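You operate a simulated robot arm through the tools that you are given. There is no shell and no other tool.

The job below is to be done with a simulated robot arm. You get a single attempt, and the scene is never put back.

## Task
Swap the empty core in the roll holder for the film roll.
Fine: film brake off first; the core goes in the core stand; set the brake to the wrapping card's word last.
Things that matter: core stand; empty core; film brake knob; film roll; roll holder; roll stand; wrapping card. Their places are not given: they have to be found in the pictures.

The check looks at the end state, three seconds after you hand in, the way a careful person would. Anything else that was tipped, shoved, dropped, spilled or broken makes it a failure.

## Robot
A 7-joint arm with a two-finger parallel gripper, fixed in place. Base frame: the origin is at the foot of the arm, x ahead of it, y to its left, z up; the work surface is at about z = 800. Readings come in mm, degrees, newtons and seconds.
With the tool pointing down near the work surface it reaches from about 100 to 660 mm from the base axis. Its first joint turns from -66.0 to 66.0 degrees. Payload 1.57 kg.
The tool frame sits at the grasp point between the pads (the TCP): z along the fingers, y along the line on which they close. The tips reach 30 mm beyond it. Largest opening 80 mm; finger width 17, thickness 12; the body of the gripper, 40 by 82 mm, starts 80 mm behind the TCP.
Orientation is told as [roll, pitch, yaw] about the base's x, y, z axes, in that order, counted from this pose: with the fingers straight down and closing along the base's y, the tool's x points along the base's -x, its y along +y and its z along -z.

## Interface
- The arm moves only by the tool send_rows. Its arguments are lists of equal length, an entry for each row: "travel": the shift along the base's x, y, z in mm, a list of three; "rot": the turn, a rotation vector about the base's x, y, z in degrees, a list of three; "fingers": the gripper command, from -1 (fully open) to 1 (shut), values between in proportion. In form: {"travel": [[x, y, z], ...], "rot": [[wx, wy, wz], ...], "fingers": [fingers, ...]}. A call has 1 to 20 rows; each row shifts and turns the commanded pose from where the row before left it. Rows are played at 5 a second. More than 50 mm and 8.6 degrees between two rows, or a gripper value outside its range, and nothing of the call is played. Where a pose cannot be reached the arm comes as near as it can. A force on the tool above 40 N (or 10 N above the force at the start of the call, whichever is more), or a blocked arm, ends the call early, and 0.2 s more pass. The fingers move at their own pace (about 72 mm/s each) and stop on an object; they squeeze with about 35 N. The grip force told is the motor's: it shows also when the fingers shut on nothing. Time passes only in rows, and 0.2 s behind the last, so rows that do not move let the fingers close. The reply holds the time, the measured pose of the TCP, the force on the tool along the base axes, the opening and the grip force, in the units named above and with some noise, with the torque about the TCP (base axes, N m) and any sound that the robot's microphone picked up.
- Cameras (640 x 400 px; columns grow to the right, rows downward): "scene" is fixed at [35.2, 422.4, 1415.1]; the picture's right is [-0.91, -0.42, 0.00], its down [-0.27, 0.58, -0.76] and it looks along [0.32, -0.69, -0.65] (base axes); focal length 214 px, centre (320, 200). "wrist" rides on the gripper at [72, -7, -122] in the tool frame; the picture's right is [0.09, 1.00, 0.00], its down [-0.84, 0.08, -0.54] and it looks along [-0.54, 0.05, 0.84] (tool axes); focal length 238 px, centre (320, 200).
- camera(camera): a new picture of that camera. The clock stands still meanwhile.
- probe_pixels(camera, pixels): for up to 12 pixels [column, row] of the newest picture of that camera ("zoom" is the newest enlarged one), the place [x, y, z] in the base frame of the surface seen there, good to about 2 mm. The clock stands still meanwhile.
- zoom(camera, box): a new picture of the part [left, top, right, bottom] of that camera's present view, enlarged. The clock stands still meanwhile.
- job_done(): hands the job in; it is judged then, once.

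Leave the gripper open and the arm clear of the work at the hand-in unless told otherwise.

The tools are called after "Request:" as a command line: name --argument value ..., lists and objects as JSON in quotes. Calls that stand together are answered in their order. send_rows: Moves the arm, as the interface text tells. Its arguments: {"type":"object","properties":{"travel":{"type":"array"},"rot":{"type":"array"},"fingers":{"type":"array"}},"required":["travel","rot","fingers"]} The other tools are called the same way: camera (camera) takes a picture; probe_pixels (camera, pixels) gives the place of the surface under pixels of a picture; zoom (camera, box) takes an enlarged picture of a part of a camera's view; job_done () hands the job in.

At the start:

```text
clock: 0.0
tcp_pos: [290.5, 130.0, 1284.1]
orientation: [0.0, 0.1, 0.0]
force: [-0.8, 0.0, -1.2]
ft_torque: [0.02, -0.01, 0.01]
grip_width: 79.7
grip_force: 0.0
```

scene: 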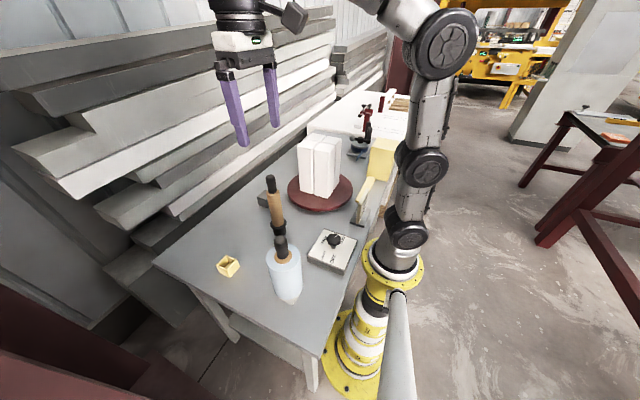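
wrist: 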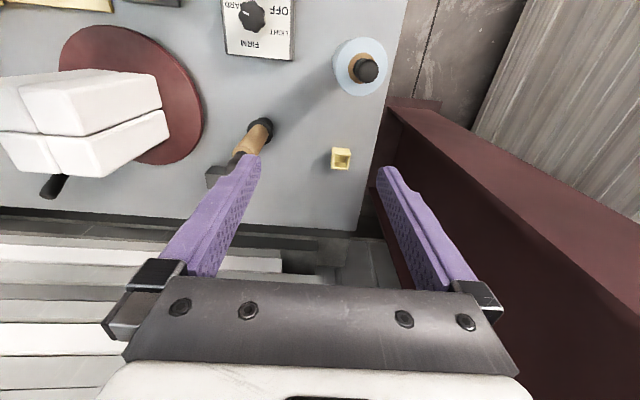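

I see a table with a brake knob box near scene pixel (333,245), a film roll at about (285,270), a post with a brown core at about (275,210), a small yellow cup at (228,266), and a turntable with white packages at (320,180). I'll zoom in on these for detail before I move.

Request:
zoom --camera "scene" --box '[200, 160, 360, 310]'

Request:
zoom --camera "scene" --box '[280, 80, 420, 240]'

Request:
zoom --camera "wrist" --box '[180, 0, 420, 200]'

Request:
zoom --camera "wrist" --box '[0, 0, 240, 220]'

```text
2.67 times, centred on (280, 235) of scene
```

zoom: 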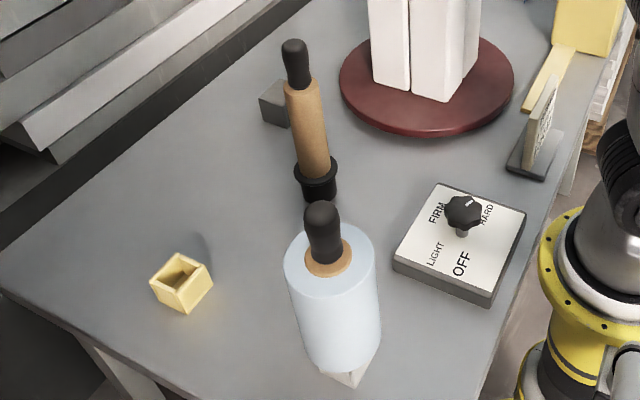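

```text
2.50 times, centred on (350, 160) of scene
```

zoom: 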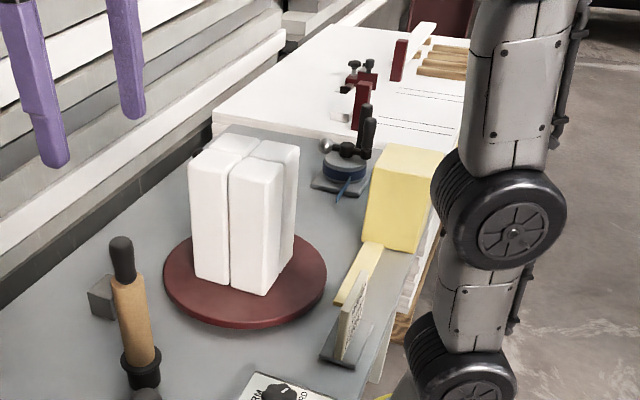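

```text
2.00 times, centred on (300, 100) of wrist
```

zoom: 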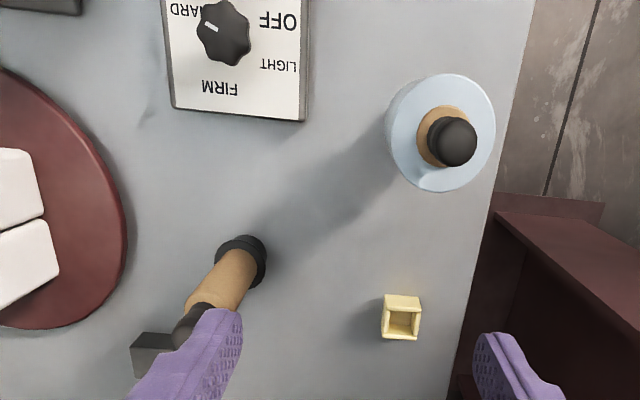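

```text
1.82 times, centred on (120, 110) of wrist
```

zoom: 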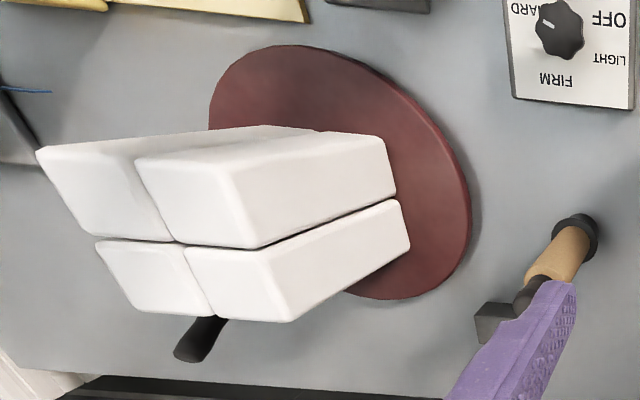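

Next I'll look closer at the small plate at scene (360,200), which may be the wrapping card, and probe positions of the main objects.

Request:
zoom --camera "scene" --box '[340, 170, 390, 230]'

Request:
zoom --camera "scene" --box '[250, 170, 310, 310]'

Request:
zoom --camera "scene" --box '[205, 245, 255, 290]'

Request:
zoom --camera "scene" --box '[300, 220, 364, 280]'

Request:
probe_pixels --camera "scene" --pixels '[[270, 180], [274, 200], [277, 222], [280, 235], [280, 246], [281, 255], [279, 243], [281, 220], [290, 298], [286, 280], [228, 262], [334, 241]]'

Request:
probe_pixels --camera "wrist" --pixels '[[262, 122], [248, 140], [340, 153], [340, 158], [365, 70], [345, 65], [380, 60], [360, 85], [252, 12], [290, 55], [228, 50], [215, 172]]'

```text
6.67 times, centred on (365, 200) of scene
```

zoom: 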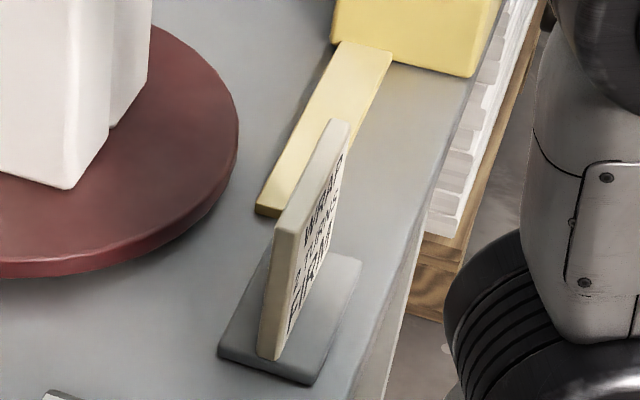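

```text
2.86 times, centred on (280, 240) of scene
```

zoom: 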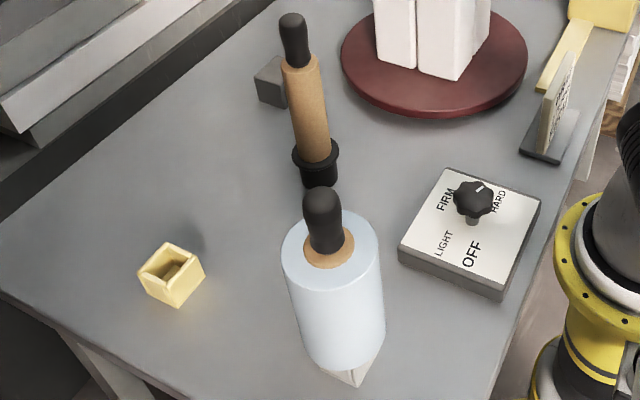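

```text
8.89 times, centred on (230, 268) of scene
```

zoom: 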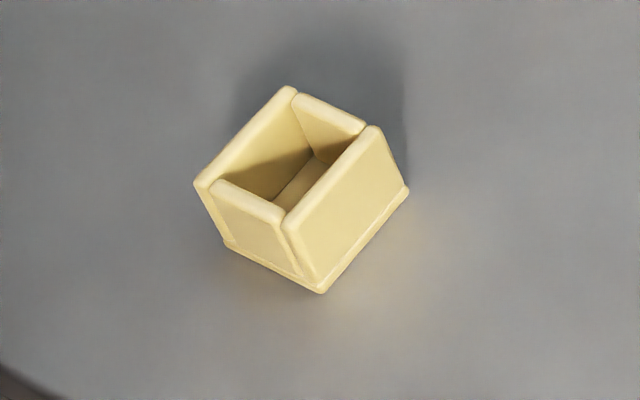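

```text
6.67 times, centred on (332, 250) of scene
```

zoom: 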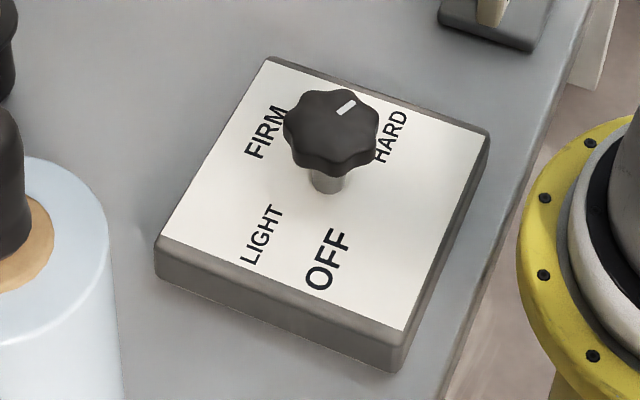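

```text
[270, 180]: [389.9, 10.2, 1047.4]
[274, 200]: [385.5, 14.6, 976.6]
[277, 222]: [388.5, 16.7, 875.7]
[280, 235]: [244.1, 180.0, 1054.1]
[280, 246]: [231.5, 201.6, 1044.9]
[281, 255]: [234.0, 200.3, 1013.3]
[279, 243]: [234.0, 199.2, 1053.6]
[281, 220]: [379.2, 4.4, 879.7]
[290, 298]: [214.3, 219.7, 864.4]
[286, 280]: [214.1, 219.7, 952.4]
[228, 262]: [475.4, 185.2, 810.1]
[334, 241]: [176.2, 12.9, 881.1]
```

```text
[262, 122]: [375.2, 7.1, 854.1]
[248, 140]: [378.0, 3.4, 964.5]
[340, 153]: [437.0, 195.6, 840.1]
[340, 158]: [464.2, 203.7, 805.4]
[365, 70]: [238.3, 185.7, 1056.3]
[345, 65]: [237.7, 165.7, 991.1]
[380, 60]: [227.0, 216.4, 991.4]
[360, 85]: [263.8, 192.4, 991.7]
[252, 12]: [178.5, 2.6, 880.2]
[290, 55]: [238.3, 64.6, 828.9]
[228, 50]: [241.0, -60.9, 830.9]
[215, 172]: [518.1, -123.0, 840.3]
```

The text on the card faces the robot side, so I can't read it from here. I'll probe the card, turntable, knob box and holder edges to map the layout.

Request:
zoom --camera "scene" --box '[345, 180, 380, 215]'

Request:
probe_pixels --camera "scene" --pixels '[[364, 190], [362, 205], [361, 220], [368, 215], [357, 222], [365, 180], [370, 180], [367, 205], [350, 190], [320, 140], [350, 243], [325, 232]]'

Request:
probe_pixels --camera "wrist" --pixels '[[200, 110], [140, 75], [60, 60], [45, 185], [130, 40], [262, 20], [240, 16], [250, 5], [262, 134], [273, 128], [335, 150], [350, 168]]'

```text
11.43 times, centred on (362, 198) of scene
```

zoom: 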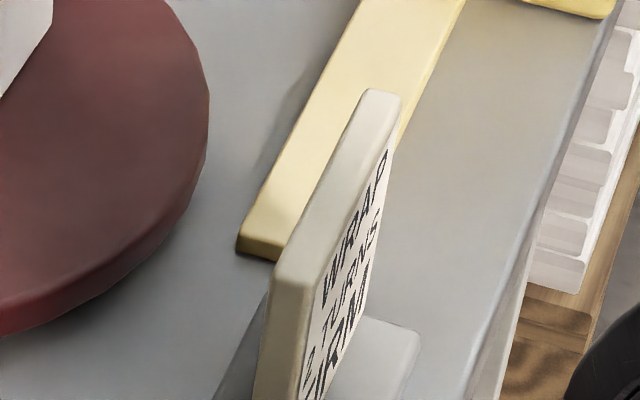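

```text
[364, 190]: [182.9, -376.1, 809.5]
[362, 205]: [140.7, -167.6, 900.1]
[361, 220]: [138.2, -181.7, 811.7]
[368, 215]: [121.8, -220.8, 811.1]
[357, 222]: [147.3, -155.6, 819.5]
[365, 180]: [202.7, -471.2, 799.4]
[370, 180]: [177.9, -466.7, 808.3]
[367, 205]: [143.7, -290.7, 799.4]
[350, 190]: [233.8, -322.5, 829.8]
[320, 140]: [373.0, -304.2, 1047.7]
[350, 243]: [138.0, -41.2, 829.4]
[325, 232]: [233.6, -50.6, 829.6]
```

```text
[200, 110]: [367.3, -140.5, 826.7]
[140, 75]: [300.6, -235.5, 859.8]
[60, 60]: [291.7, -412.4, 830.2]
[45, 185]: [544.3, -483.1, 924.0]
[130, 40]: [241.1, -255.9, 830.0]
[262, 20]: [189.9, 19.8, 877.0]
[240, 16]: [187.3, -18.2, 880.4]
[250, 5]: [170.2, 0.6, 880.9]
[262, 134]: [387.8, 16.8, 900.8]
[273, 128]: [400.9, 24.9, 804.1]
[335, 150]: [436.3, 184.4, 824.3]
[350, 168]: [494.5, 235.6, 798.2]
```

The card stands at about (140,-190), with its top near z 905, and reads "WRAP / 2 TURNS / …". The knob currently points at HARD. I'll keep the arm high and move the wrist camera over to the robot side of the card to read its last word.

Request:
send_rows --travel '[[-16, -29, -10], [-16, -29, -10], [-16, -29, -10], [-16, -29, -10], [-16, -29, -10], [-16, -29, -10], [-16, -29, -10], [-16, -29, -10], [-16, -29, -10], [-16, -29, -10]]' --rot '[[0, 0, -2.2], [0, 0, -2.2], [0, 0, -2.2], [0, 0, -2.2], [0, 0, -2.2], [0, 0, -2.2], [0, 0, -2.2], [0, 0, -2.2], [0, 0, -2.2], [0, 0, -2.2]]' --fingers '[-1, -1, -1, -1, -1, -1, -1, -1, -1, -1]'

Request:
camera --camera "wrist"

Request:
camera --camera "scene"

```text
clock: 2.2
tcp_pos: [128.9, -158.6, 1184.9]
orientation: [0.0, 0.0, -21.9]
force: [-0.3, 0.0, 0.1]
ft_torque: [0.0, -0.02, 0.02]
grip_width: 80.0
grip_force: 0.1
```

```text
taken
```

wrist: 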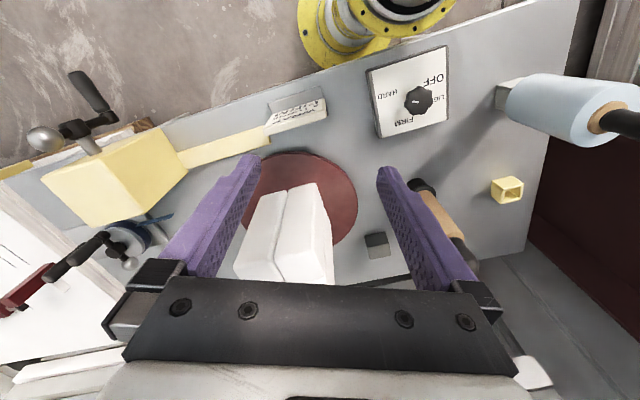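

```text
taken
```

scene: 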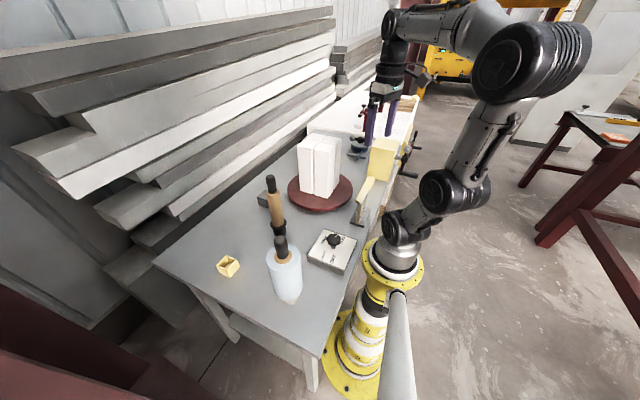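

The card is at wrist pixel (298,108), seen steeply from above. I'll zoom in there before moving any closer.

Request:
zoom --camera "wrist" --box '[250, 75, 346, 140]'

Request:
zoom --camera "wrist" --box '[360, 40, 460, 140]'

Request:
zoom --camera "wrist" --box '[480, 50, 640, 210]'

Request:
probe_pixels --camera "wrist" --pixels '[[275, 108], [320, 105], [270, 125], [325, 112], [300, 100], [300, 108], [503, 95], [508, 105], [420, 100], [435, 80], [391, 95], [410, 122]]'

```text
6.15 times, centred on (298, 108) of wrist
```

zoom: 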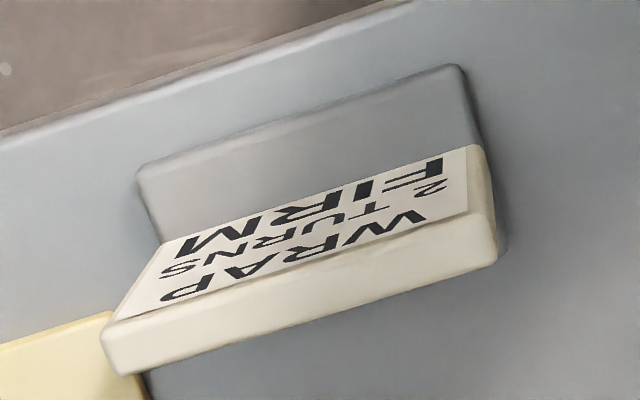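

```text
4.00 times, centred on (410, 90) of wrist
```

zoom: 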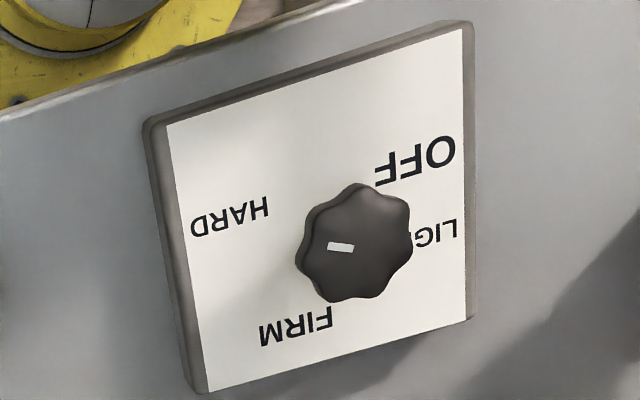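

```text
2.50 times, centred on (560, 130) of wrist
```

zoom: 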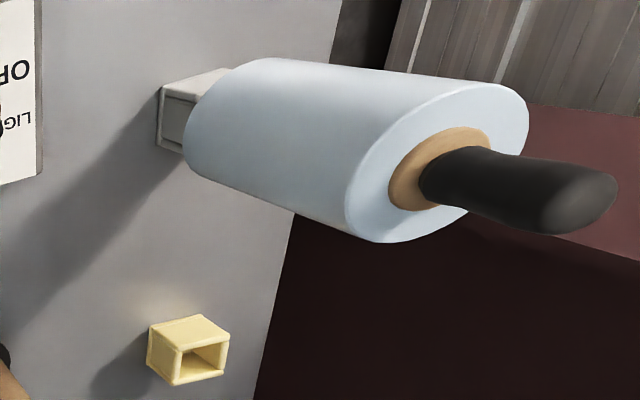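

```text
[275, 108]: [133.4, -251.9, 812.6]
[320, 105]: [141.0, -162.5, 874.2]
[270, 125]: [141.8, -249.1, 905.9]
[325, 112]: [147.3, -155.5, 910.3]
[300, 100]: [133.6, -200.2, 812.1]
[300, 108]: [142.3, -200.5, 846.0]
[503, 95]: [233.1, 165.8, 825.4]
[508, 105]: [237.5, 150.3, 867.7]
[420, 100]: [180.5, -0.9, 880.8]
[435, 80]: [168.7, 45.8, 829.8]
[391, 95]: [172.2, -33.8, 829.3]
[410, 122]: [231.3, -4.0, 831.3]
```

The card reads "WRAP 2 TURNS FIRM", so the brake ends on FIRM. I'll move the camera straight above the knob box to find the knob axis, the pointer and the label angles.

Request:
send_rows --travel '[[12, 16.5, -8], [12, 16.5, -8], [12, 16.5, -8], [12, 16.5, -8], [12, 16.5, -8], [12, 16.5, -8], [12, 16.5, -8], [12, 16.5, -8], [12, 16.5, -8], [13, 16.5, -8]]' --rot '[[0, 0, 2.19], [0, 0, 2.19], [0, 0, 2.19], [0, 0, 2.19], [0, 0, 2.19], [0, 0, 2.19], [0, 0, 2.19], [0, 0, 2.19], [0, 0, 2.19], [0, 0, 2.19]]' --fingers '[-1, -1, -1, -1, -1, -1, -1, -1, -1, -1]'

Request:
camera --camera "wrist"

Request:
zoom --camera "wrist" --box '[240, 0, 400, 110]'

```text
clock: 4.4
tcp_pos: [250.5, 5.5, 1103.2]
orientation: [0.1, 0.1, -0.1]
force: [-0.3, -1.3, 0.1]
ft_torque: [0.0, 0.0, 0.0]
grip_width: 79.8
grip_force: 0.1
```

```text
taken
```

wrist: 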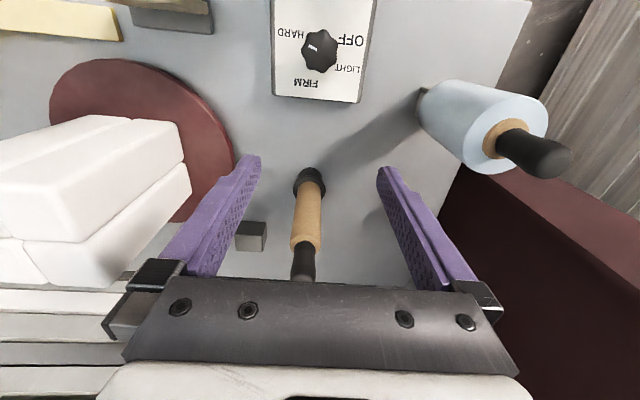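

```text
3.64 times, centred on (320, 55) of wrist
```

zoom: 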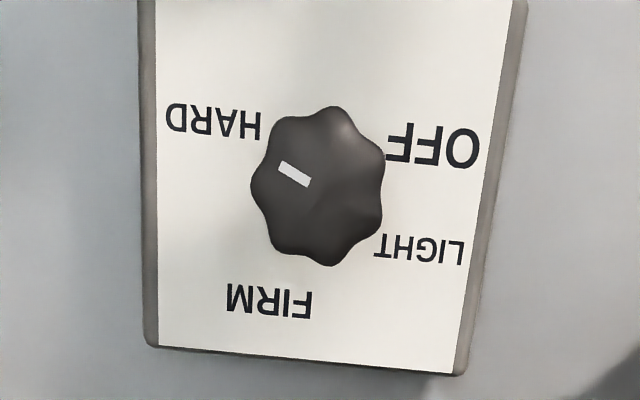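

Knob centre is at about (319,51) in the wrist view, with its white mark pointing at HARD. I'll probe the knob rim, the mark and the label centres.

Request:
probe_pixels --camera "zoom" --pixels '[[213, 122], [433, 146], [420, 250], [270, 300], [318, 187], [281, 168], [309, 182], [260, 187], [375, 187], [318, 115], [318, 255], [295, 175]]'

Request:
probe_pixels --camera "zoom" --pixels '[[150, 340], [455, 370], [145, 100], [510, 100], [330, 110], [278, 125], [378, 145], [380, 215], [335, 262], [275, 245], [255, 180], [330, 185]]'

```text
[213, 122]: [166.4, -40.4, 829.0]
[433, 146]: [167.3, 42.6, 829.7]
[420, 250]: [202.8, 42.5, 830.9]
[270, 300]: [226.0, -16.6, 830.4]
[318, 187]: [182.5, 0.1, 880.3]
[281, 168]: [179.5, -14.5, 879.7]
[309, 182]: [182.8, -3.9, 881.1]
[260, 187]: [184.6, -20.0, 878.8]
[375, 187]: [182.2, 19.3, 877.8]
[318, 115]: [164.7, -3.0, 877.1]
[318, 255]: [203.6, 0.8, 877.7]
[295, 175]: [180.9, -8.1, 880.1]
```

```text
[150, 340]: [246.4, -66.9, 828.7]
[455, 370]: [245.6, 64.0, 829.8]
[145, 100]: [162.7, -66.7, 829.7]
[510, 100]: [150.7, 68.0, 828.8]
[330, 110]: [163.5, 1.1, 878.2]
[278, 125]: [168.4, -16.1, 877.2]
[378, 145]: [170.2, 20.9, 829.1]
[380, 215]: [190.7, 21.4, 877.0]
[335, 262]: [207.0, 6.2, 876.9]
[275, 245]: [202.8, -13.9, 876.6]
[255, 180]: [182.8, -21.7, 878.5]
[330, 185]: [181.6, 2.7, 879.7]
```

By my measurements the knob axis is at (185, 0) and the knob top at z 880. Angles from +x are HARD about -113°, FIRM -22°, LIGHT 67° and OFF 113°, and the pointer is at about -112°. I'll turn it the labelled way (HARD→FIRM→LIGHT→OFF, counter-clockwise). First I'll move above it and see how far the wrist can pre-rotate.

Request:
send_rows --travel '[[-22, -2, -34], [-22, -2, -34], [-21.5, -1.5, -35], [0, 0, 0], [0, 0, 0], [0, 0, 0], [0, 0, 0], [0, 0, 0], [0, 0, 0], [0, 0, 0], [0, 0, 0], [0, 0, 0], [0, 0, 0], [0, 0, 0], [0, 0, 0], [0, 0, 0], [0, 0, 0], [0, 0, 0]]' --rot '[[0, 0, 0], [0, 0, 0], [0, 0, 0], [0, 0, -8], [0, 0, -8], [0, 0, -8], [0, 0, -8], [0, 0, -8], [0, 0, -8], [0, 0, -8], [0, 0, -8], [0, 0, -8], [0, 0, -8], [0, 0, -8], [0, 0, -8], [0, 0, -8], [0, 0, -8], [0, 0, 0]]' --fingers '[-1, -1, -1, -1, -1, -1, -1, -1, -1, -1, -1, -1, -1, -1, -1, -1, -1, -1]'

Request:
camera --camera "wrist"

Request:
camera --camera "scene"

```text
clock: 8.2
tcp_pos: [183.8, 0.8, 1000.5]
orientation: [0.0, 0.1, -112.2]
force: [-0.8, -0.9, 0.2]
ft_torque: [0.0, -0.02, -0.01]
grip_width: 79.9
grip_force: 0.1
```

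```text
taken
```

wrist: 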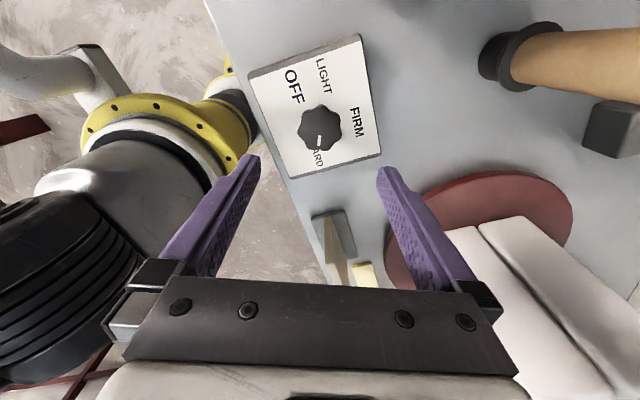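

```text
taken
```

scene: 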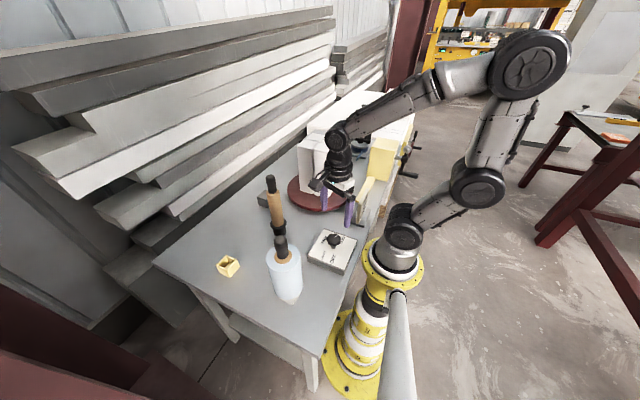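

The wrist reaches -112° without trouble and the path below is clear. I'll descend around the knob to TCP z about 873 with the fingers open, then close on it.

Request:
send_rows --travel '[[1.2, -0.8, -40], [0, 0, -40], [0, 0, -30], [0, 0, -17], [0, 0, 0], [0, 0, 0], [0, 0, 0], [0, 0, 0], [0, 0, 0]]' --rot '[[0, 0, 0], [0, 0, 0], [0, 0, 0], [0, 0, 0], [0, 0, 0], [0, 0, 0], [0, 0, 0], [0, 0, 0], [0, 0, 0]]' --fingers '[-1, -1, -1, -1, -1, 1, 1, 1, 1]'

Request:
camera --camera "wrist"

```text
clock: 10.2
tcp_pos: [184.7, -1.0, 873.6]
orientation: [0.1, 0.1, -112.0]
force: [6.7, -3.8, -15.6]
ft_torque: [0.2, -0.2, 0.04]
grip_width: 45.4
grip_force: 44.9
```

```text
taken
```

wrist: 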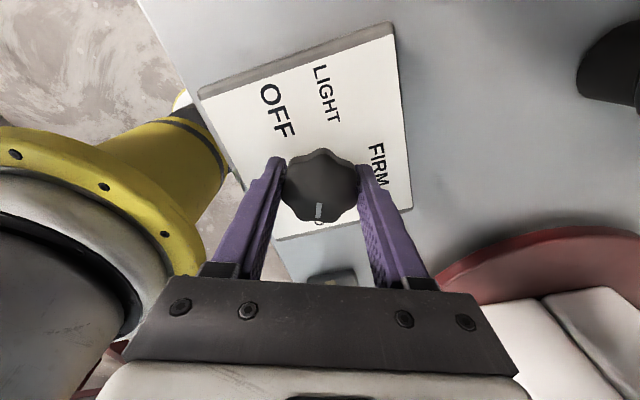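

The fingers hold the knob at 45.4 mm with moderate force. I'll turn it counter-clockwise a little first, to check that it follows and which direction moves freely.

Request:
send_rows --travel '[[0, 0, 0], [0, 0, 0], [0, 0, 0], [0, 0, 0]]' --rot '[[0, 0, 6], [0, 0, 6], [0, 0, 6], [0, 0, 6]]' --fingers '[1, 1, 1, 1]'

Request:
camera --camera "wrist"

```text
clock: 11.2
tcp_pos: [184.6, -0.6, 873.5]
orientation: [0.0, 0.1, -88.0]
force: [-8.8, -6.7, 12.6]
ft_torque: [0.12, -0.54, 0.02]
grip_width: 45.2
grip_force: 45.5
```

```text
taken
```

wrist: 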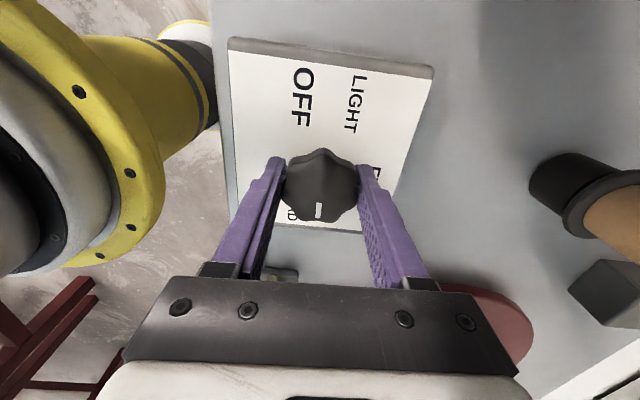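

The knob turns with the gripper: the mark stays aligned and no HARD stop is felt. I'll keep turning counter-clockwise.

Request:
send_rows --travel '[[0, 0, 0], [0, 0, 0], [0, 0, 0], [0, 0, 0], [0, 0, 0], [0, 0, 0], [0, 0, 0], [0, 0, 0], [0, 0, 0], [0, 0, 0], [0, 0, 0], [0, 0, 0], [0, 0, 0], [0, 0, 0]]' --rot '[[0, 0, 7], [0, 0, 7], [0, 0, 7], [0, 0, 7], [0, 0, 7], [0, 0, 7], [0, 0, 7], [0, 0, 7], [0, 0, 7], [0, 0, 7], [0, 0, 7], [0, 0, 7], [0, 0, 7], [0, 0, 7]]' --fingers '[1, 1, 1, 1, 1, 1, 1, 1, 1, 1, 1, 1, 1, 1]'

Request:
camera --camera "wrist"

```text
clock: 13.0
tcp_pos: [184.5, 0.9, 874.0]
orientation: [0.0, 0.1, -32.3]
force: [-4.5, 5.7, 4.0]
ft_torque: [0.18, -0.69, 0.01]
grip_width: 45.6
grip_force: 45.1
stopped in row 9: the force on the tool passed its limit at 41 N (the readings are from after the stop); the commanded pose is now the measured one
```

```text
taken
```

wrist: 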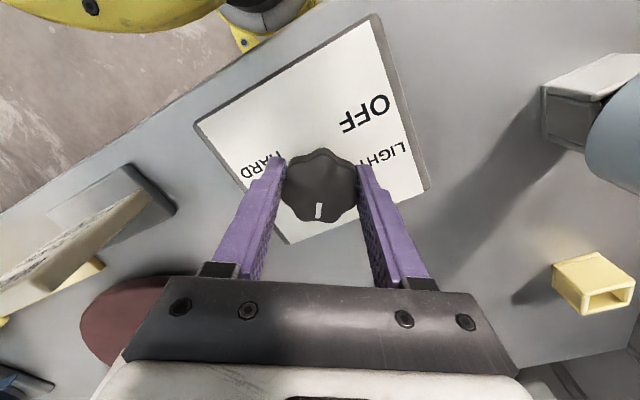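

The turn stopped on a 41 N side-force spike, probably because my grip centre is slightly off the knob axis. The pointer is now near -32°. I'll open to relax, then close again and check the resting force.

Request:
send_rows --travel '[[0, 0, 0], [0, 0, 0], [0, 0, 0]]' --rot '[[0, 0, 0], [0, 0, 0], [0, 0, 0]]' --fingers '[-0.2, -0.2, -0.2]'

Request:
zoom --camera "wrist" --box '[240, 120, 400, 240]'

Request:
probe_pixels --camera "wrist" --pixels '[[318, 210], [318, 203], [318, 185], [288, 185], [352, 185], [318, 155], [318, 218]]'

```text
clock: 13.8
tcp_pos: [186.5, -0.5, 874.6]
orientation: [-0.1, 0.1, -32.3]
force: [0.0, 0.4, 0.0]
ft_torque: [0.01, 0.0, 0.03]
grip_width: 48.0
grip_force: 0.1
```

```text
3.33 times, centred on (320, 180) of wrist
```

zoom: 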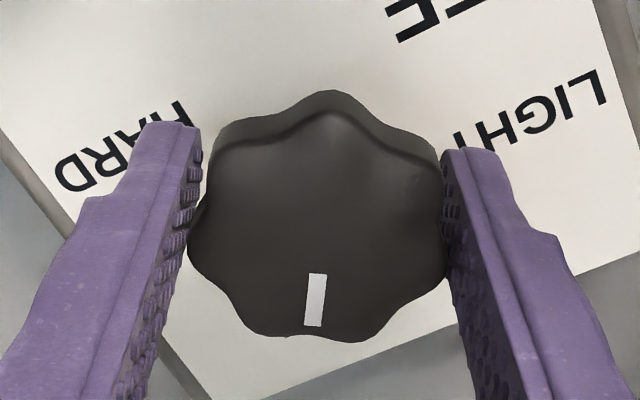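

```text
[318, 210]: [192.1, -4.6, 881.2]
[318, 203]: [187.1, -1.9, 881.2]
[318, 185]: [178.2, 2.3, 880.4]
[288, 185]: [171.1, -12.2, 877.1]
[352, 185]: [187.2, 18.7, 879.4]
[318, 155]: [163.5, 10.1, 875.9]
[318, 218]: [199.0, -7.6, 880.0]
```

With the fingers relaxed, the TCP reads (186.5,-0.5). The mark lines from both pictures cross at about (184, 0), so my grip was around 2.5 mm off. I'll re-centre, close, and turn in smaller steps.

Request:
send_rows --travel '[[-2.5, 0.5, -0.6], [0, 0, 0], [0, 0, 0], [0, 0, 0]]' --rot '[[0, 0, 0], [0, 0, 0], [0, 0, 0], [0, 0, 0]]' --fingers '[-0.2, -0.2, 1, 1]'

Request:
send_rows --travel '[[0, 0, 0], [0, 0, 0], [0, 0, 0], [0, 0, 0], [0, 0, 0]]' --rot '[[0, 0, 6], [0, 0, 6], [0, 0, 6], [0, 0, 6], [0, 0, 6]]' --fingers '[1, 1, 1, 1, 1]'

```text
clock: 14.8
tcp_pos: [184.4, 0.1, 873.3]
orientation: [0.0, 0.0, -32.3]
force: [9.4, 21.0, -12.6]
ft_torque: [-0.05, -0.09, 0.03]
grip_width: 45.6
grip_force: 44.8
```

```text
clock: 16.0
tcp_pos: [182.9, -0.7, 873.8]
orientation: [-0.1, 0.0, -2.3]
force: [9.2, -8.7, 6.9]
ft_torque: [0.61, 0.91, 0.0]
grip_width: 45.4
grip_force: 45.1
```

The force stays moderate and the knob should be near -2° now. I'll relax, re-grip and carry on turning.

Request:
send_rows --travel '[[0, 0, 0], [0, 0, 0], [0, 0, 0], [0, 0, 0]]' --rot '[[0, 0, 0], [0, 0, 0], [0, 0, 0], [0, 0, 0]]' --fingers '[-0.2, -0.2, 1, 1]'

Request:
send_rows --travel '[[0, 0, 0], [0, 0, 0], [0, 0, 0], [0, 0, 0], [0, 0, 0], [0, 0, 0]]' --rot '[[0, 0, 6], [0, 0, 6], [0, 0, 6], [0, 0, 6], [0, 0, 6], [0, 0, 6]]' --fingers '[1, 1, 1, 1, 1, 1]'

Request:
camera --camera "wrist"

```text
clock: 17.0
tcp_pos: [182.0, -0.7, 871.5]
orientation: [-0.1, 0.2, -2.3]
force: [-3.4, -18.2, -2.1]
ft_torque: [-0.15, 0.2, -0.07]
grip_width: 45.4
grip_force: 45.0
```

```text
clock: 17.9
tcp_pos: [181.7, -0.0, 871.6]
orientation: [0.0, 0.3, 15.4]
force: [0.4, -15.1, -3.7]
ft_torque: [-0.22, -0.09, -0.02]
grip_width: 45.3
grip_force: 44.6
stopped in row 4: the force on the tool passed its limit at 42 N (the readings are from after the stop); the commanded pose is now the measured one
```

```text
taken
```

wrist: 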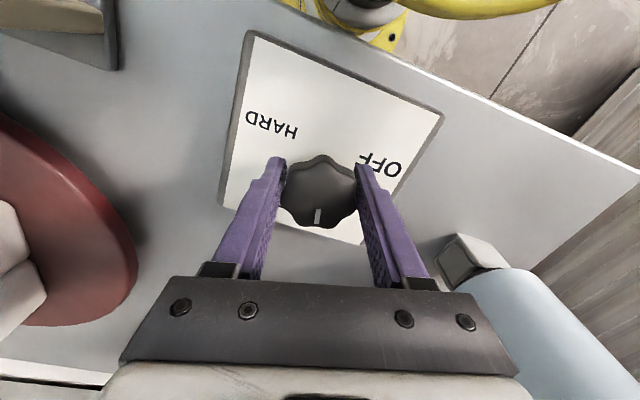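

The force limit tripped again and the TCP has drifted to (181.7, 0). The knob is near +15°. I'll open, lift the view a little and re-measure the knob centre.

Request:
send_rows --travel '[[0, 0, 0], [0, 0, 0]]' --rot '[[0, 0, 0], [0, 0, 0]]' --fingers '[-0.3, -0.3]'

Request:
zoom --camera "wrist" --box '[240, 120, 400, 240]'

Request:
probe_pixels --camera "zoom" --pixels '[[330, 100], [220, 130], [440, 160], [190, 230], [440, 260], [320, 340], [320, 280], [320, 320]]'

```text
clock: 18.5
tcp_pos: [182.5, 0.1, 872.6]
orientation: [-0.1, 0.2, 15.4]
force: [-0.1, 0.2, -0.2]
ft_torque: [0.02, 0.02, -0.03]
grip_width: 52.0
grip_force: 0.0
```

```text
3.33 times, centred on (320, 180) of wrist
```

zoom: 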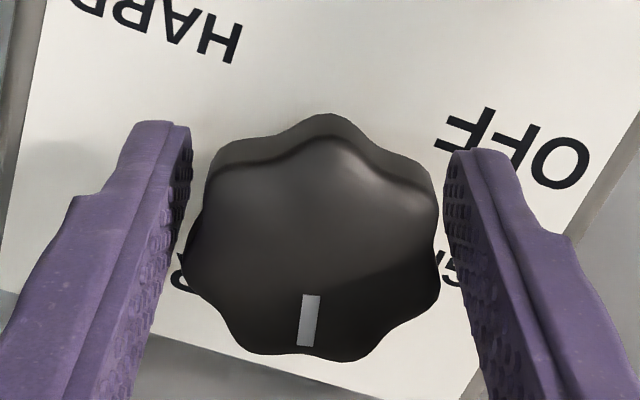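

```text
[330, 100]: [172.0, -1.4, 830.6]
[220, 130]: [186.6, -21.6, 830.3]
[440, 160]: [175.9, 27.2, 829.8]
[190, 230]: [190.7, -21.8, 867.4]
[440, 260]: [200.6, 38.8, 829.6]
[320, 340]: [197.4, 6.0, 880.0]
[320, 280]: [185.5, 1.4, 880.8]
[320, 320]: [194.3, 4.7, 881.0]
```

From the mark line in this view, the knob axis comes out at about (185, -0.2), so the TCP sits 2.5 mm short in x. I'll re-centre, close and read the force before turning in small chunks.

Request:
send_rows --travel '[[2.5, -0.3, 1.0], [0, 0, 0], [0, 0, 0], [0, 0, 0]]' --rot '[[0, 0, 0], [0, 0, 0], [0, 0, 0], [0, 0, 0]]' --fingers '[-0.3, -0.3, 1, 1]'

Request:
send_rows --travel '[[0, 0, 0], [0, 0, 0], [0, 0, 0], [0, 0, 0]]' --rot '[[0, 0, 5], [0, 0, 5], [0, 0, 5], [0, 0, 5]]' --fingers '[1, 1, 1, 1]'

```text
clock: 19.5
tcp_pos: [183.4, -0.8, 874.1]
orientation: [0.1, 0.3, 15.2]
force: [-1.4, 15.2, 1.4]
ft_torque: [0.36, 0.06, 0.04]
grip_width: 45.4
grip_force: 45.1
```

```text
clock: 20.5
tcp_pos: [183.5, -0.4, 872.3]
orientation: [0.0, 0.3, 35.5]
force: [-0.3, 8.1, -10.5]
ft_torque: [-0.04, -0.39, 0.02]
grip_width: 45.3
grip_force: 44.8
```

That chunk went cleanly, with forces around 13 N and the pointer near +34°. I'll repeat the relax, re-grip and turn cycle.

Request:
send_rows --travel '[[0, 0, 0], [0, 0, 0], [0, 0, 0], [0, 0, 0], [0, 0, 0], [0, 0, 0], [0, 0, 0], [0, 0, 0]]' --rot '[[0, 0, 0], [0, 0, 0], [0, 0, 0], [0, 0, 0], [0, 0, 5], [0, 0, 5], [0, 0, 5], [0, 0, 5]]' --fingers '[-0.3, -0.3, 1, 1, 1, 1, 1, 1]'

Request:
send_rows --travel '[[0, 0, 0], [0, 0, 0], [0, 0, 0], [0, 0, 0], [0, 0, 0], [0, 0, 0], [0, 0, 0], [0, 0, 0]]' --rot '[[0, 0, 0], [0, 0, 0], [0, 0, 0], [0, 0, 0], [0, 0, 5], [0, 0, 5], [0, 0, 5], [0, 0, 5]]' --fingers '[-0.3, -0.3, 1, 1, 1, 1, 1, 1]'

Request:
camera --camera "wrist"

```text
clock: 22.3
tcp_pos: [184.8, -0.5, 873.8]
orientation: [-0.2, 0.2, 55.5]
force: [-4.6, -6.0, 23.9]
ft_torque: [0.97, 0.03, -0.01]
grip_width: 45.6
grip_force: 44.7
```

```text
clock: 24.1
tcp_pos: [184.6, -0.3, 873.2]
orientation: [0.0, 0.2, 75.6]
force: [4.7, -8.2, -11.7]
ft_torque: [0.47, -0.35, -0.03]
grip_width: 45.4
grip_force: 45.0
```

```text
taken
```

wrist: 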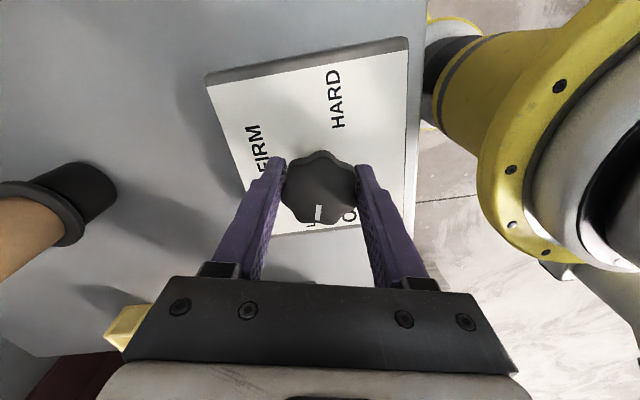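

The pointer is past LIGHT, at about 74°. OFF lies near 113°, so I'll do two more chunks.

Request:
send_rows --travel '[[0, 0, 0], [0, 0, 0], [0, 0, 0], [0, 0, 0], [0, 0, 0], [0, 0, 0], [0, 0, 0], [0, 0, 0]]' --rot '[[0, 0, 0], [0, 0, 0], [0, 0, 0], [0, 0, 0], [0, 0, 5], [0, 0, 5], [0, 0, 5], [0, 0, 5]]' --fingers '[-0.3, -0.3, 1, 1, 1, 1, 1, 1]'

Request:
send_rows --travel '[[0, 0, 0], [0, 0, 0], [0, 0, 0], [0, 0, 0], [0, 0, 0], [0, 0, 0], [0, 0, 0], [0, 0, 0]]' --rot '[[0, 0, 0], [0, 0, 0], [0, 0, 0], [0, 0, 0], [0, 0, 5], [0, 0, 5], [0, 0, 4.5], [0, 0, 4]]' --fingers '[-0.3, -0.3, 1, 1, 1, 1, 1, 1]'

Request:
camera --camera "wrist"

```text
clock: 25.9
tcp_pos: [184.4, -0.8, 874.4]
orientation: [-0.2, 0.3, 95.5]
force: [3.5, -11.4, 0.5]
ft_torque: [-0.15, -0.05, 0.0]
grip_width: 45.5
grip_force: 44.8
```

```text
clock: 27.7
tcp_pos: [185.4, -0.8, 872.5]
orientation: [0.1, 0.4, 113.9]
force: [6.6, -1.6, -15.4]
ft_torque: [-0.29, -0.32, -0.13]
grip_width: 45.5
grip_force: 44.7
```

```text
taken
```

wrist: 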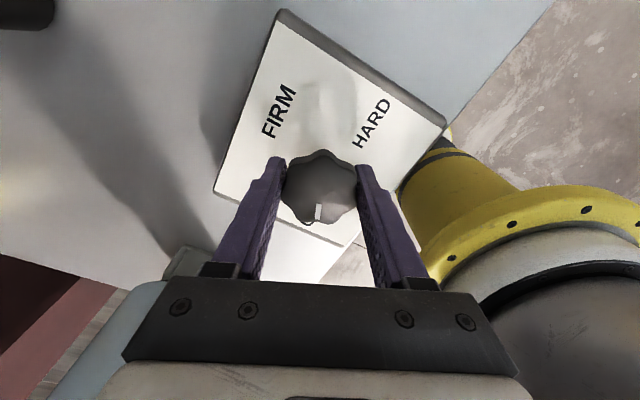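

The knob should be at OFF, with a slight resisting torque at the end. I'll release, rise, unwind the wrist and check from straight above.

Request:
send_rows --travel '[[0, 0, 0], [0, 0, 0], [0, 0, 30], [0, 0, 45], [0, 0, 45], [5, 0.5, 10], [5, 0.5, 10], [5, 0.5, 10], [5, 0.5, 10], [5, 0.5, 10], [5, 0.5, 10], [5, 0.5, 10], [5, 0.5, 10], [5, 0.5, 10], [5, 0.5, 10], [5, 0.5, 8], [5, 0.5, 0], [5, 0.5, 0]]' --rot '[[0, 0, 0], [0, 0, 0], [0, 0, 0], [0, 0, 0], [0, 0, -8.4], [0, 0, -8.4], [0, 0, -8.4], [0, 0, -8.4], [0, 0, -8.4], [0, 0, -8.4], [0, 0, -8.4], [0, 0, -8.4], [0, 0, -8.4], [0, 0, -8.4], [0, 0, -8.4], [0, 0, -8.4], [0, 0, -8.4], [0, 0, -4.7]]' --fingers '[-0.5, -1, -1, -1, -1, -1, -1, -1, -1, -1, -1, -1, -1, -1, -1, -1, -1, -1]'

Request:
zoom --camera "wrist" --box '[240, 0, 400, 110]'

Request:
camera --camera "wrist"

```text
clock: 31.5
tcp_pos: [249.9, 5.2, 1101.1]
orientation: [0.1, 0.2, -0.1]
force: [-0.2, 0.1, -0.5]
ft_torque: [-0.03, -0.01, 0.0]
grip_width: 79.9
grip_force: 0.0
```

```text
3.64 times, centred on (320, 55) of wrist
```

zoom: 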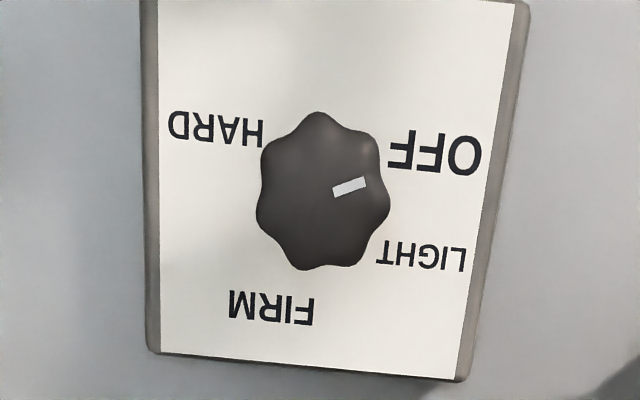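

```text
taken
```

wrist: 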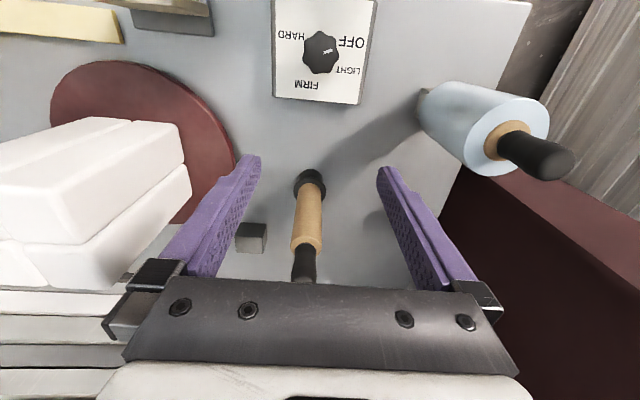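

The mark now points toward OFF but maybe a few degrees short. I'll probe its ends to measure the angle.

Request:
zoom --camera "wrist" --box '[290, 25, 350, 80]'

Request:
probe_pixels --camera "wrist" --pixels '[[322, 52], [325, 53], [329, 50], [333, 49], [358, 43], [355, 70], [310, 84], [291, 33]]'

```text
7.27 times, centred on (320, 52) of wrist
```

zoom: 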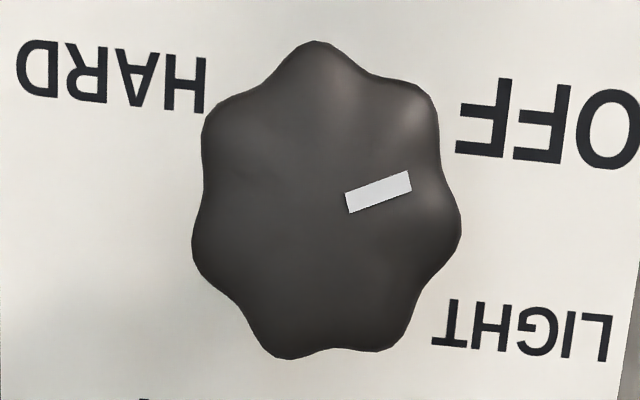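

```text
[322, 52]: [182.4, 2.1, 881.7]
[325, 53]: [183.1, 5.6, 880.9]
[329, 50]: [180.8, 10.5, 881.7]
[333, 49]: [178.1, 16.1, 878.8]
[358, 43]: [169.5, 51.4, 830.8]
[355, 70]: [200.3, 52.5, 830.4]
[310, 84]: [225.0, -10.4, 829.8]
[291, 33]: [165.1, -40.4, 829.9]
```

The mark measures about 111°, which matches OFF at 112.5°, so the brake is off. Next I'll examine the core and holder, starting by probing points along the core and the handle.

Request:
zoom --camera "wrist" --box '[260, 150, 360, 290]'

Request:
zoom --camera "wrist" --box '[410, 60, 600, 200]'

Request:
probe_pixels --camera "wrist" --pixels '[[303, 270], [303, 245], [295, 240], [320, 242], [307, 220], [307, 190], [300, 190], [318, 192], [309, 172], [296, 185], [325, 183], [310, 200]]'

Request:
probe_pixels --camera "wrist" --pixels '[[540, 155], [515, 150], [505, 140], [485, 140], [548, 115], [490, 172], [528, 95], [425, 100], [420, 95], [455, 90], [510, 125], [465, 150]]'

```text
2.86 times, centred on (310, 220) of wrist
```

zoom: 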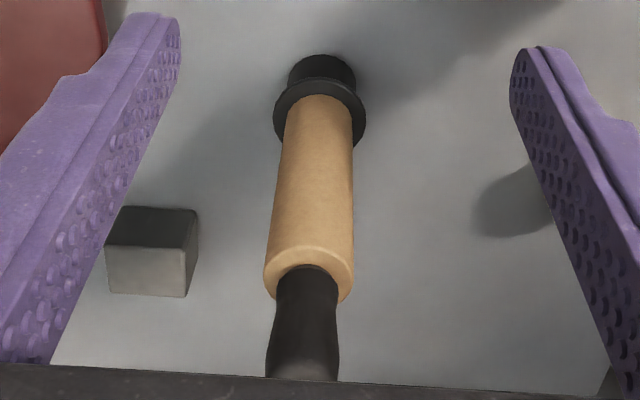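

```text
2.86 times, centred on (505, 130) of wrist
```

zoom: 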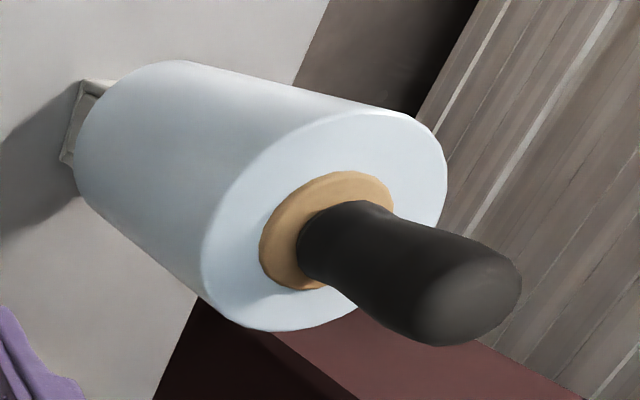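

```text
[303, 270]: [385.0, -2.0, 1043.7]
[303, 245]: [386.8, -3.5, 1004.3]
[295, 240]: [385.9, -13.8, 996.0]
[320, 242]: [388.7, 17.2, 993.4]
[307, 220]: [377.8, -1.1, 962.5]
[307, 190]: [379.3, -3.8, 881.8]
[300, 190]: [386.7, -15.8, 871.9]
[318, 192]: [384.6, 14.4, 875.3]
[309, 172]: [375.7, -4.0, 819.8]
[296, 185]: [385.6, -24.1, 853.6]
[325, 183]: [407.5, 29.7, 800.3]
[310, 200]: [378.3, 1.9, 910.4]
```

```text
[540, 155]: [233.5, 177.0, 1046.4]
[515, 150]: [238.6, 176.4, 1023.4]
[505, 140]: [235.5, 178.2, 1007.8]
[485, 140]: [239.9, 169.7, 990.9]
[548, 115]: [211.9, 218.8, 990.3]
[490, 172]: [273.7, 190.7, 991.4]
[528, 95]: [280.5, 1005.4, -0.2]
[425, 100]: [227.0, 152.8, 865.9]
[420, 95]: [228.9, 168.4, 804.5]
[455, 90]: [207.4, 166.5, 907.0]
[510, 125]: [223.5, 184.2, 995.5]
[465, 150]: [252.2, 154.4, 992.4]
```

The core axis is about (394, 0): brown tube radius about 16, tube top near z 998, handle top near z 1056. The film roll axis is about (236,188), radius 38, with the same kind of handle. Now I'll move the camera over the yellow core stand to measure its opening.

Request:
send_rows --travel '[[0, 0, 30], [30, 22, 0], [35, 26, 0], [35, 26, 0], [35, 26, 0], [35, 26, 0], [35, 26, 0], [35, 26, 0], [33, 24, -30], [0, 0, -30], [0, 0, -30], [0, 0, 0]]' --rot '[[0, 0, 0], [0, 0, 0], [0, 0, 0], [0, 0, 0], [0, 0, 0], [0, 0, 0], [0, 0, 0], [0, 0, 0], [0, 0, 0], [0, 0, 0], [0, 0, 0], [0, 0, 0]]' --fingers '[-1, -1, -1, -1, -1, -1, -1, -1, -1, -1, -1, -1]'

Request:
camera --camera "wrist"

Request:
camera --camera "scene"

```text
refused: row 9 steps farther than a row can; nothing moved
```

```text
taken
```

wrist: 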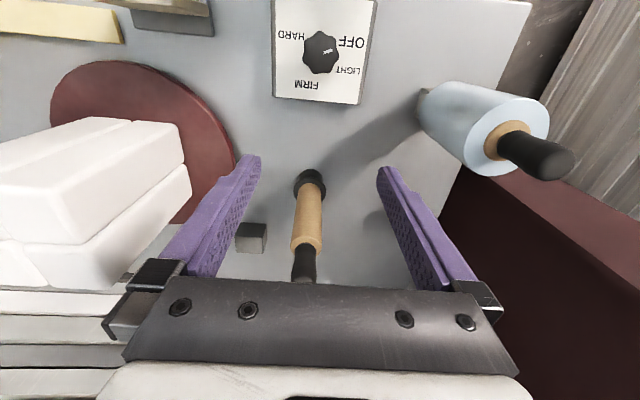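

```text
taken
```

scene: 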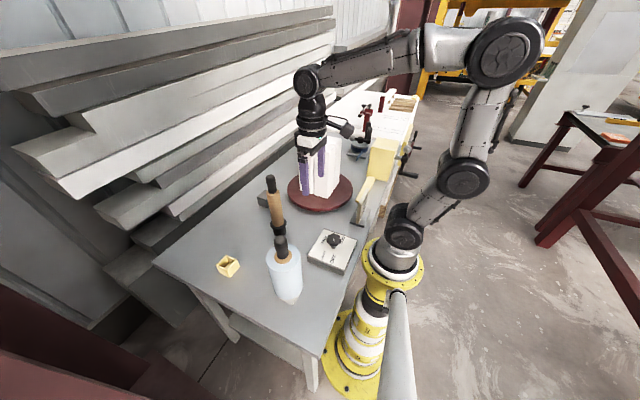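

The call was refused because row 9 was longer than 50 mm. I'll resend it with smaller steps.

Request:
send_rows --travel '[[0, 0, 30], [30, 22, 0], [35, 26, 0], [35, 26, 0], [35, 26, 0], [35, 26, 0], [35, 26, 0], [35, 26, 0], [33, 24, 0], [0, 0, -30], [0, 0, -30], [0, 0, -30], [0, 0, 0]]' --rot '[[0, 0, 0], [0, 0, 0], [0, 0, 0], [0, 0, 0], [0, 0, 0], [0, 0, 0], [0, 0, 0], [0, 0, 0], [0, 0, 0], [0, 0, 0], [0, 0, 0], [0, 0, 0], [0, 0, 0]]' --fingers '[-1, -1, -1, -1, -1, -1, -1, -1, -1, -1, -1, -1, -1]'

Request:
camera --camera "wrist"

Request:
zoom --camera "wrist" --box '[280, 0, 370, 80]'

```text
clock: 34.3
tcp_pos: [522.0, 207.7, 1040.1]
orientation: [0.0, 0.3, -0.1]
force: [-0.3, 0.4, 0.1]
ft_torque: [0.01, -0.03, 0.02]
grip_width: 80.0
grip_force: 0.0
```

```text
taken
```

wrist: 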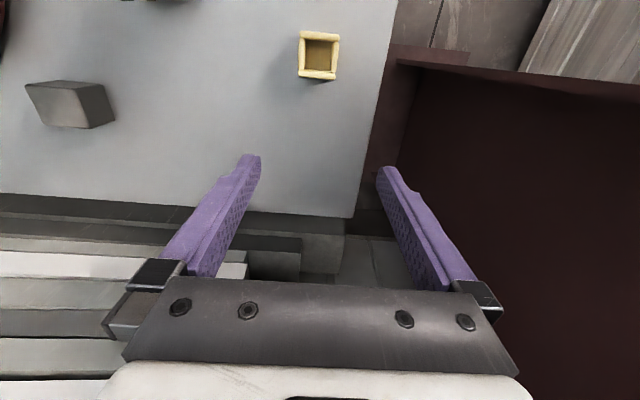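

```text
5.00 times, centred on (325, 40) of wrist
```

zoom: 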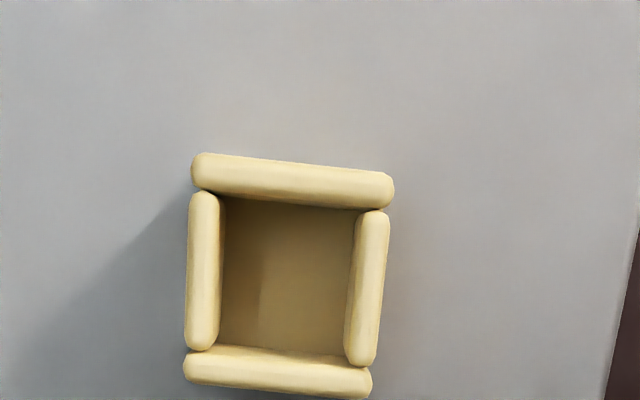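

I have a clean top view of the yellow stand. I'll probe its wall tops and the floor.

Request:
probe_pixels --camera "zoom" --pixels '[[290, 178], [203, 270], [368, 285], [280, 372], [290, 280], [216, 270], [355, 290], [285, 203], [282, 350], [195, 165], [385, 185], [190, 375]]'

Request:
probe_pixels --camera "zoom" --pixels '[[280, 162], [190, 270], [384, 280], [275, 390], [365, 380], [225, 210], [345, 345], [340, 215], [230, 340]]'

```text
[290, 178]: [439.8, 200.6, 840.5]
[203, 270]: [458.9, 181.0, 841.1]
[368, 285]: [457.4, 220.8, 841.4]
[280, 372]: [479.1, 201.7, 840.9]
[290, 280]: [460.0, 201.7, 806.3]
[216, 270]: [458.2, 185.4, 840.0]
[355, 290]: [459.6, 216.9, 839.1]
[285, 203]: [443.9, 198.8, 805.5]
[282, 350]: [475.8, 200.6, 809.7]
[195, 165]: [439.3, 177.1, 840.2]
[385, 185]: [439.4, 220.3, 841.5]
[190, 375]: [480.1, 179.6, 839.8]
```

```text
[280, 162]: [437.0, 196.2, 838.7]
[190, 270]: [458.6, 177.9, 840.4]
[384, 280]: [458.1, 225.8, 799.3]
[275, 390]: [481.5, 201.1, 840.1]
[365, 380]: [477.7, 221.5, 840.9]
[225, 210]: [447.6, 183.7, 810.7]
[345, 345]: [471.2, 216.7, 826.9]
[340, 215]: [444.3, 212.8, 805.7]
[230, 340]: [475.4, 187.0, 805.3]
```

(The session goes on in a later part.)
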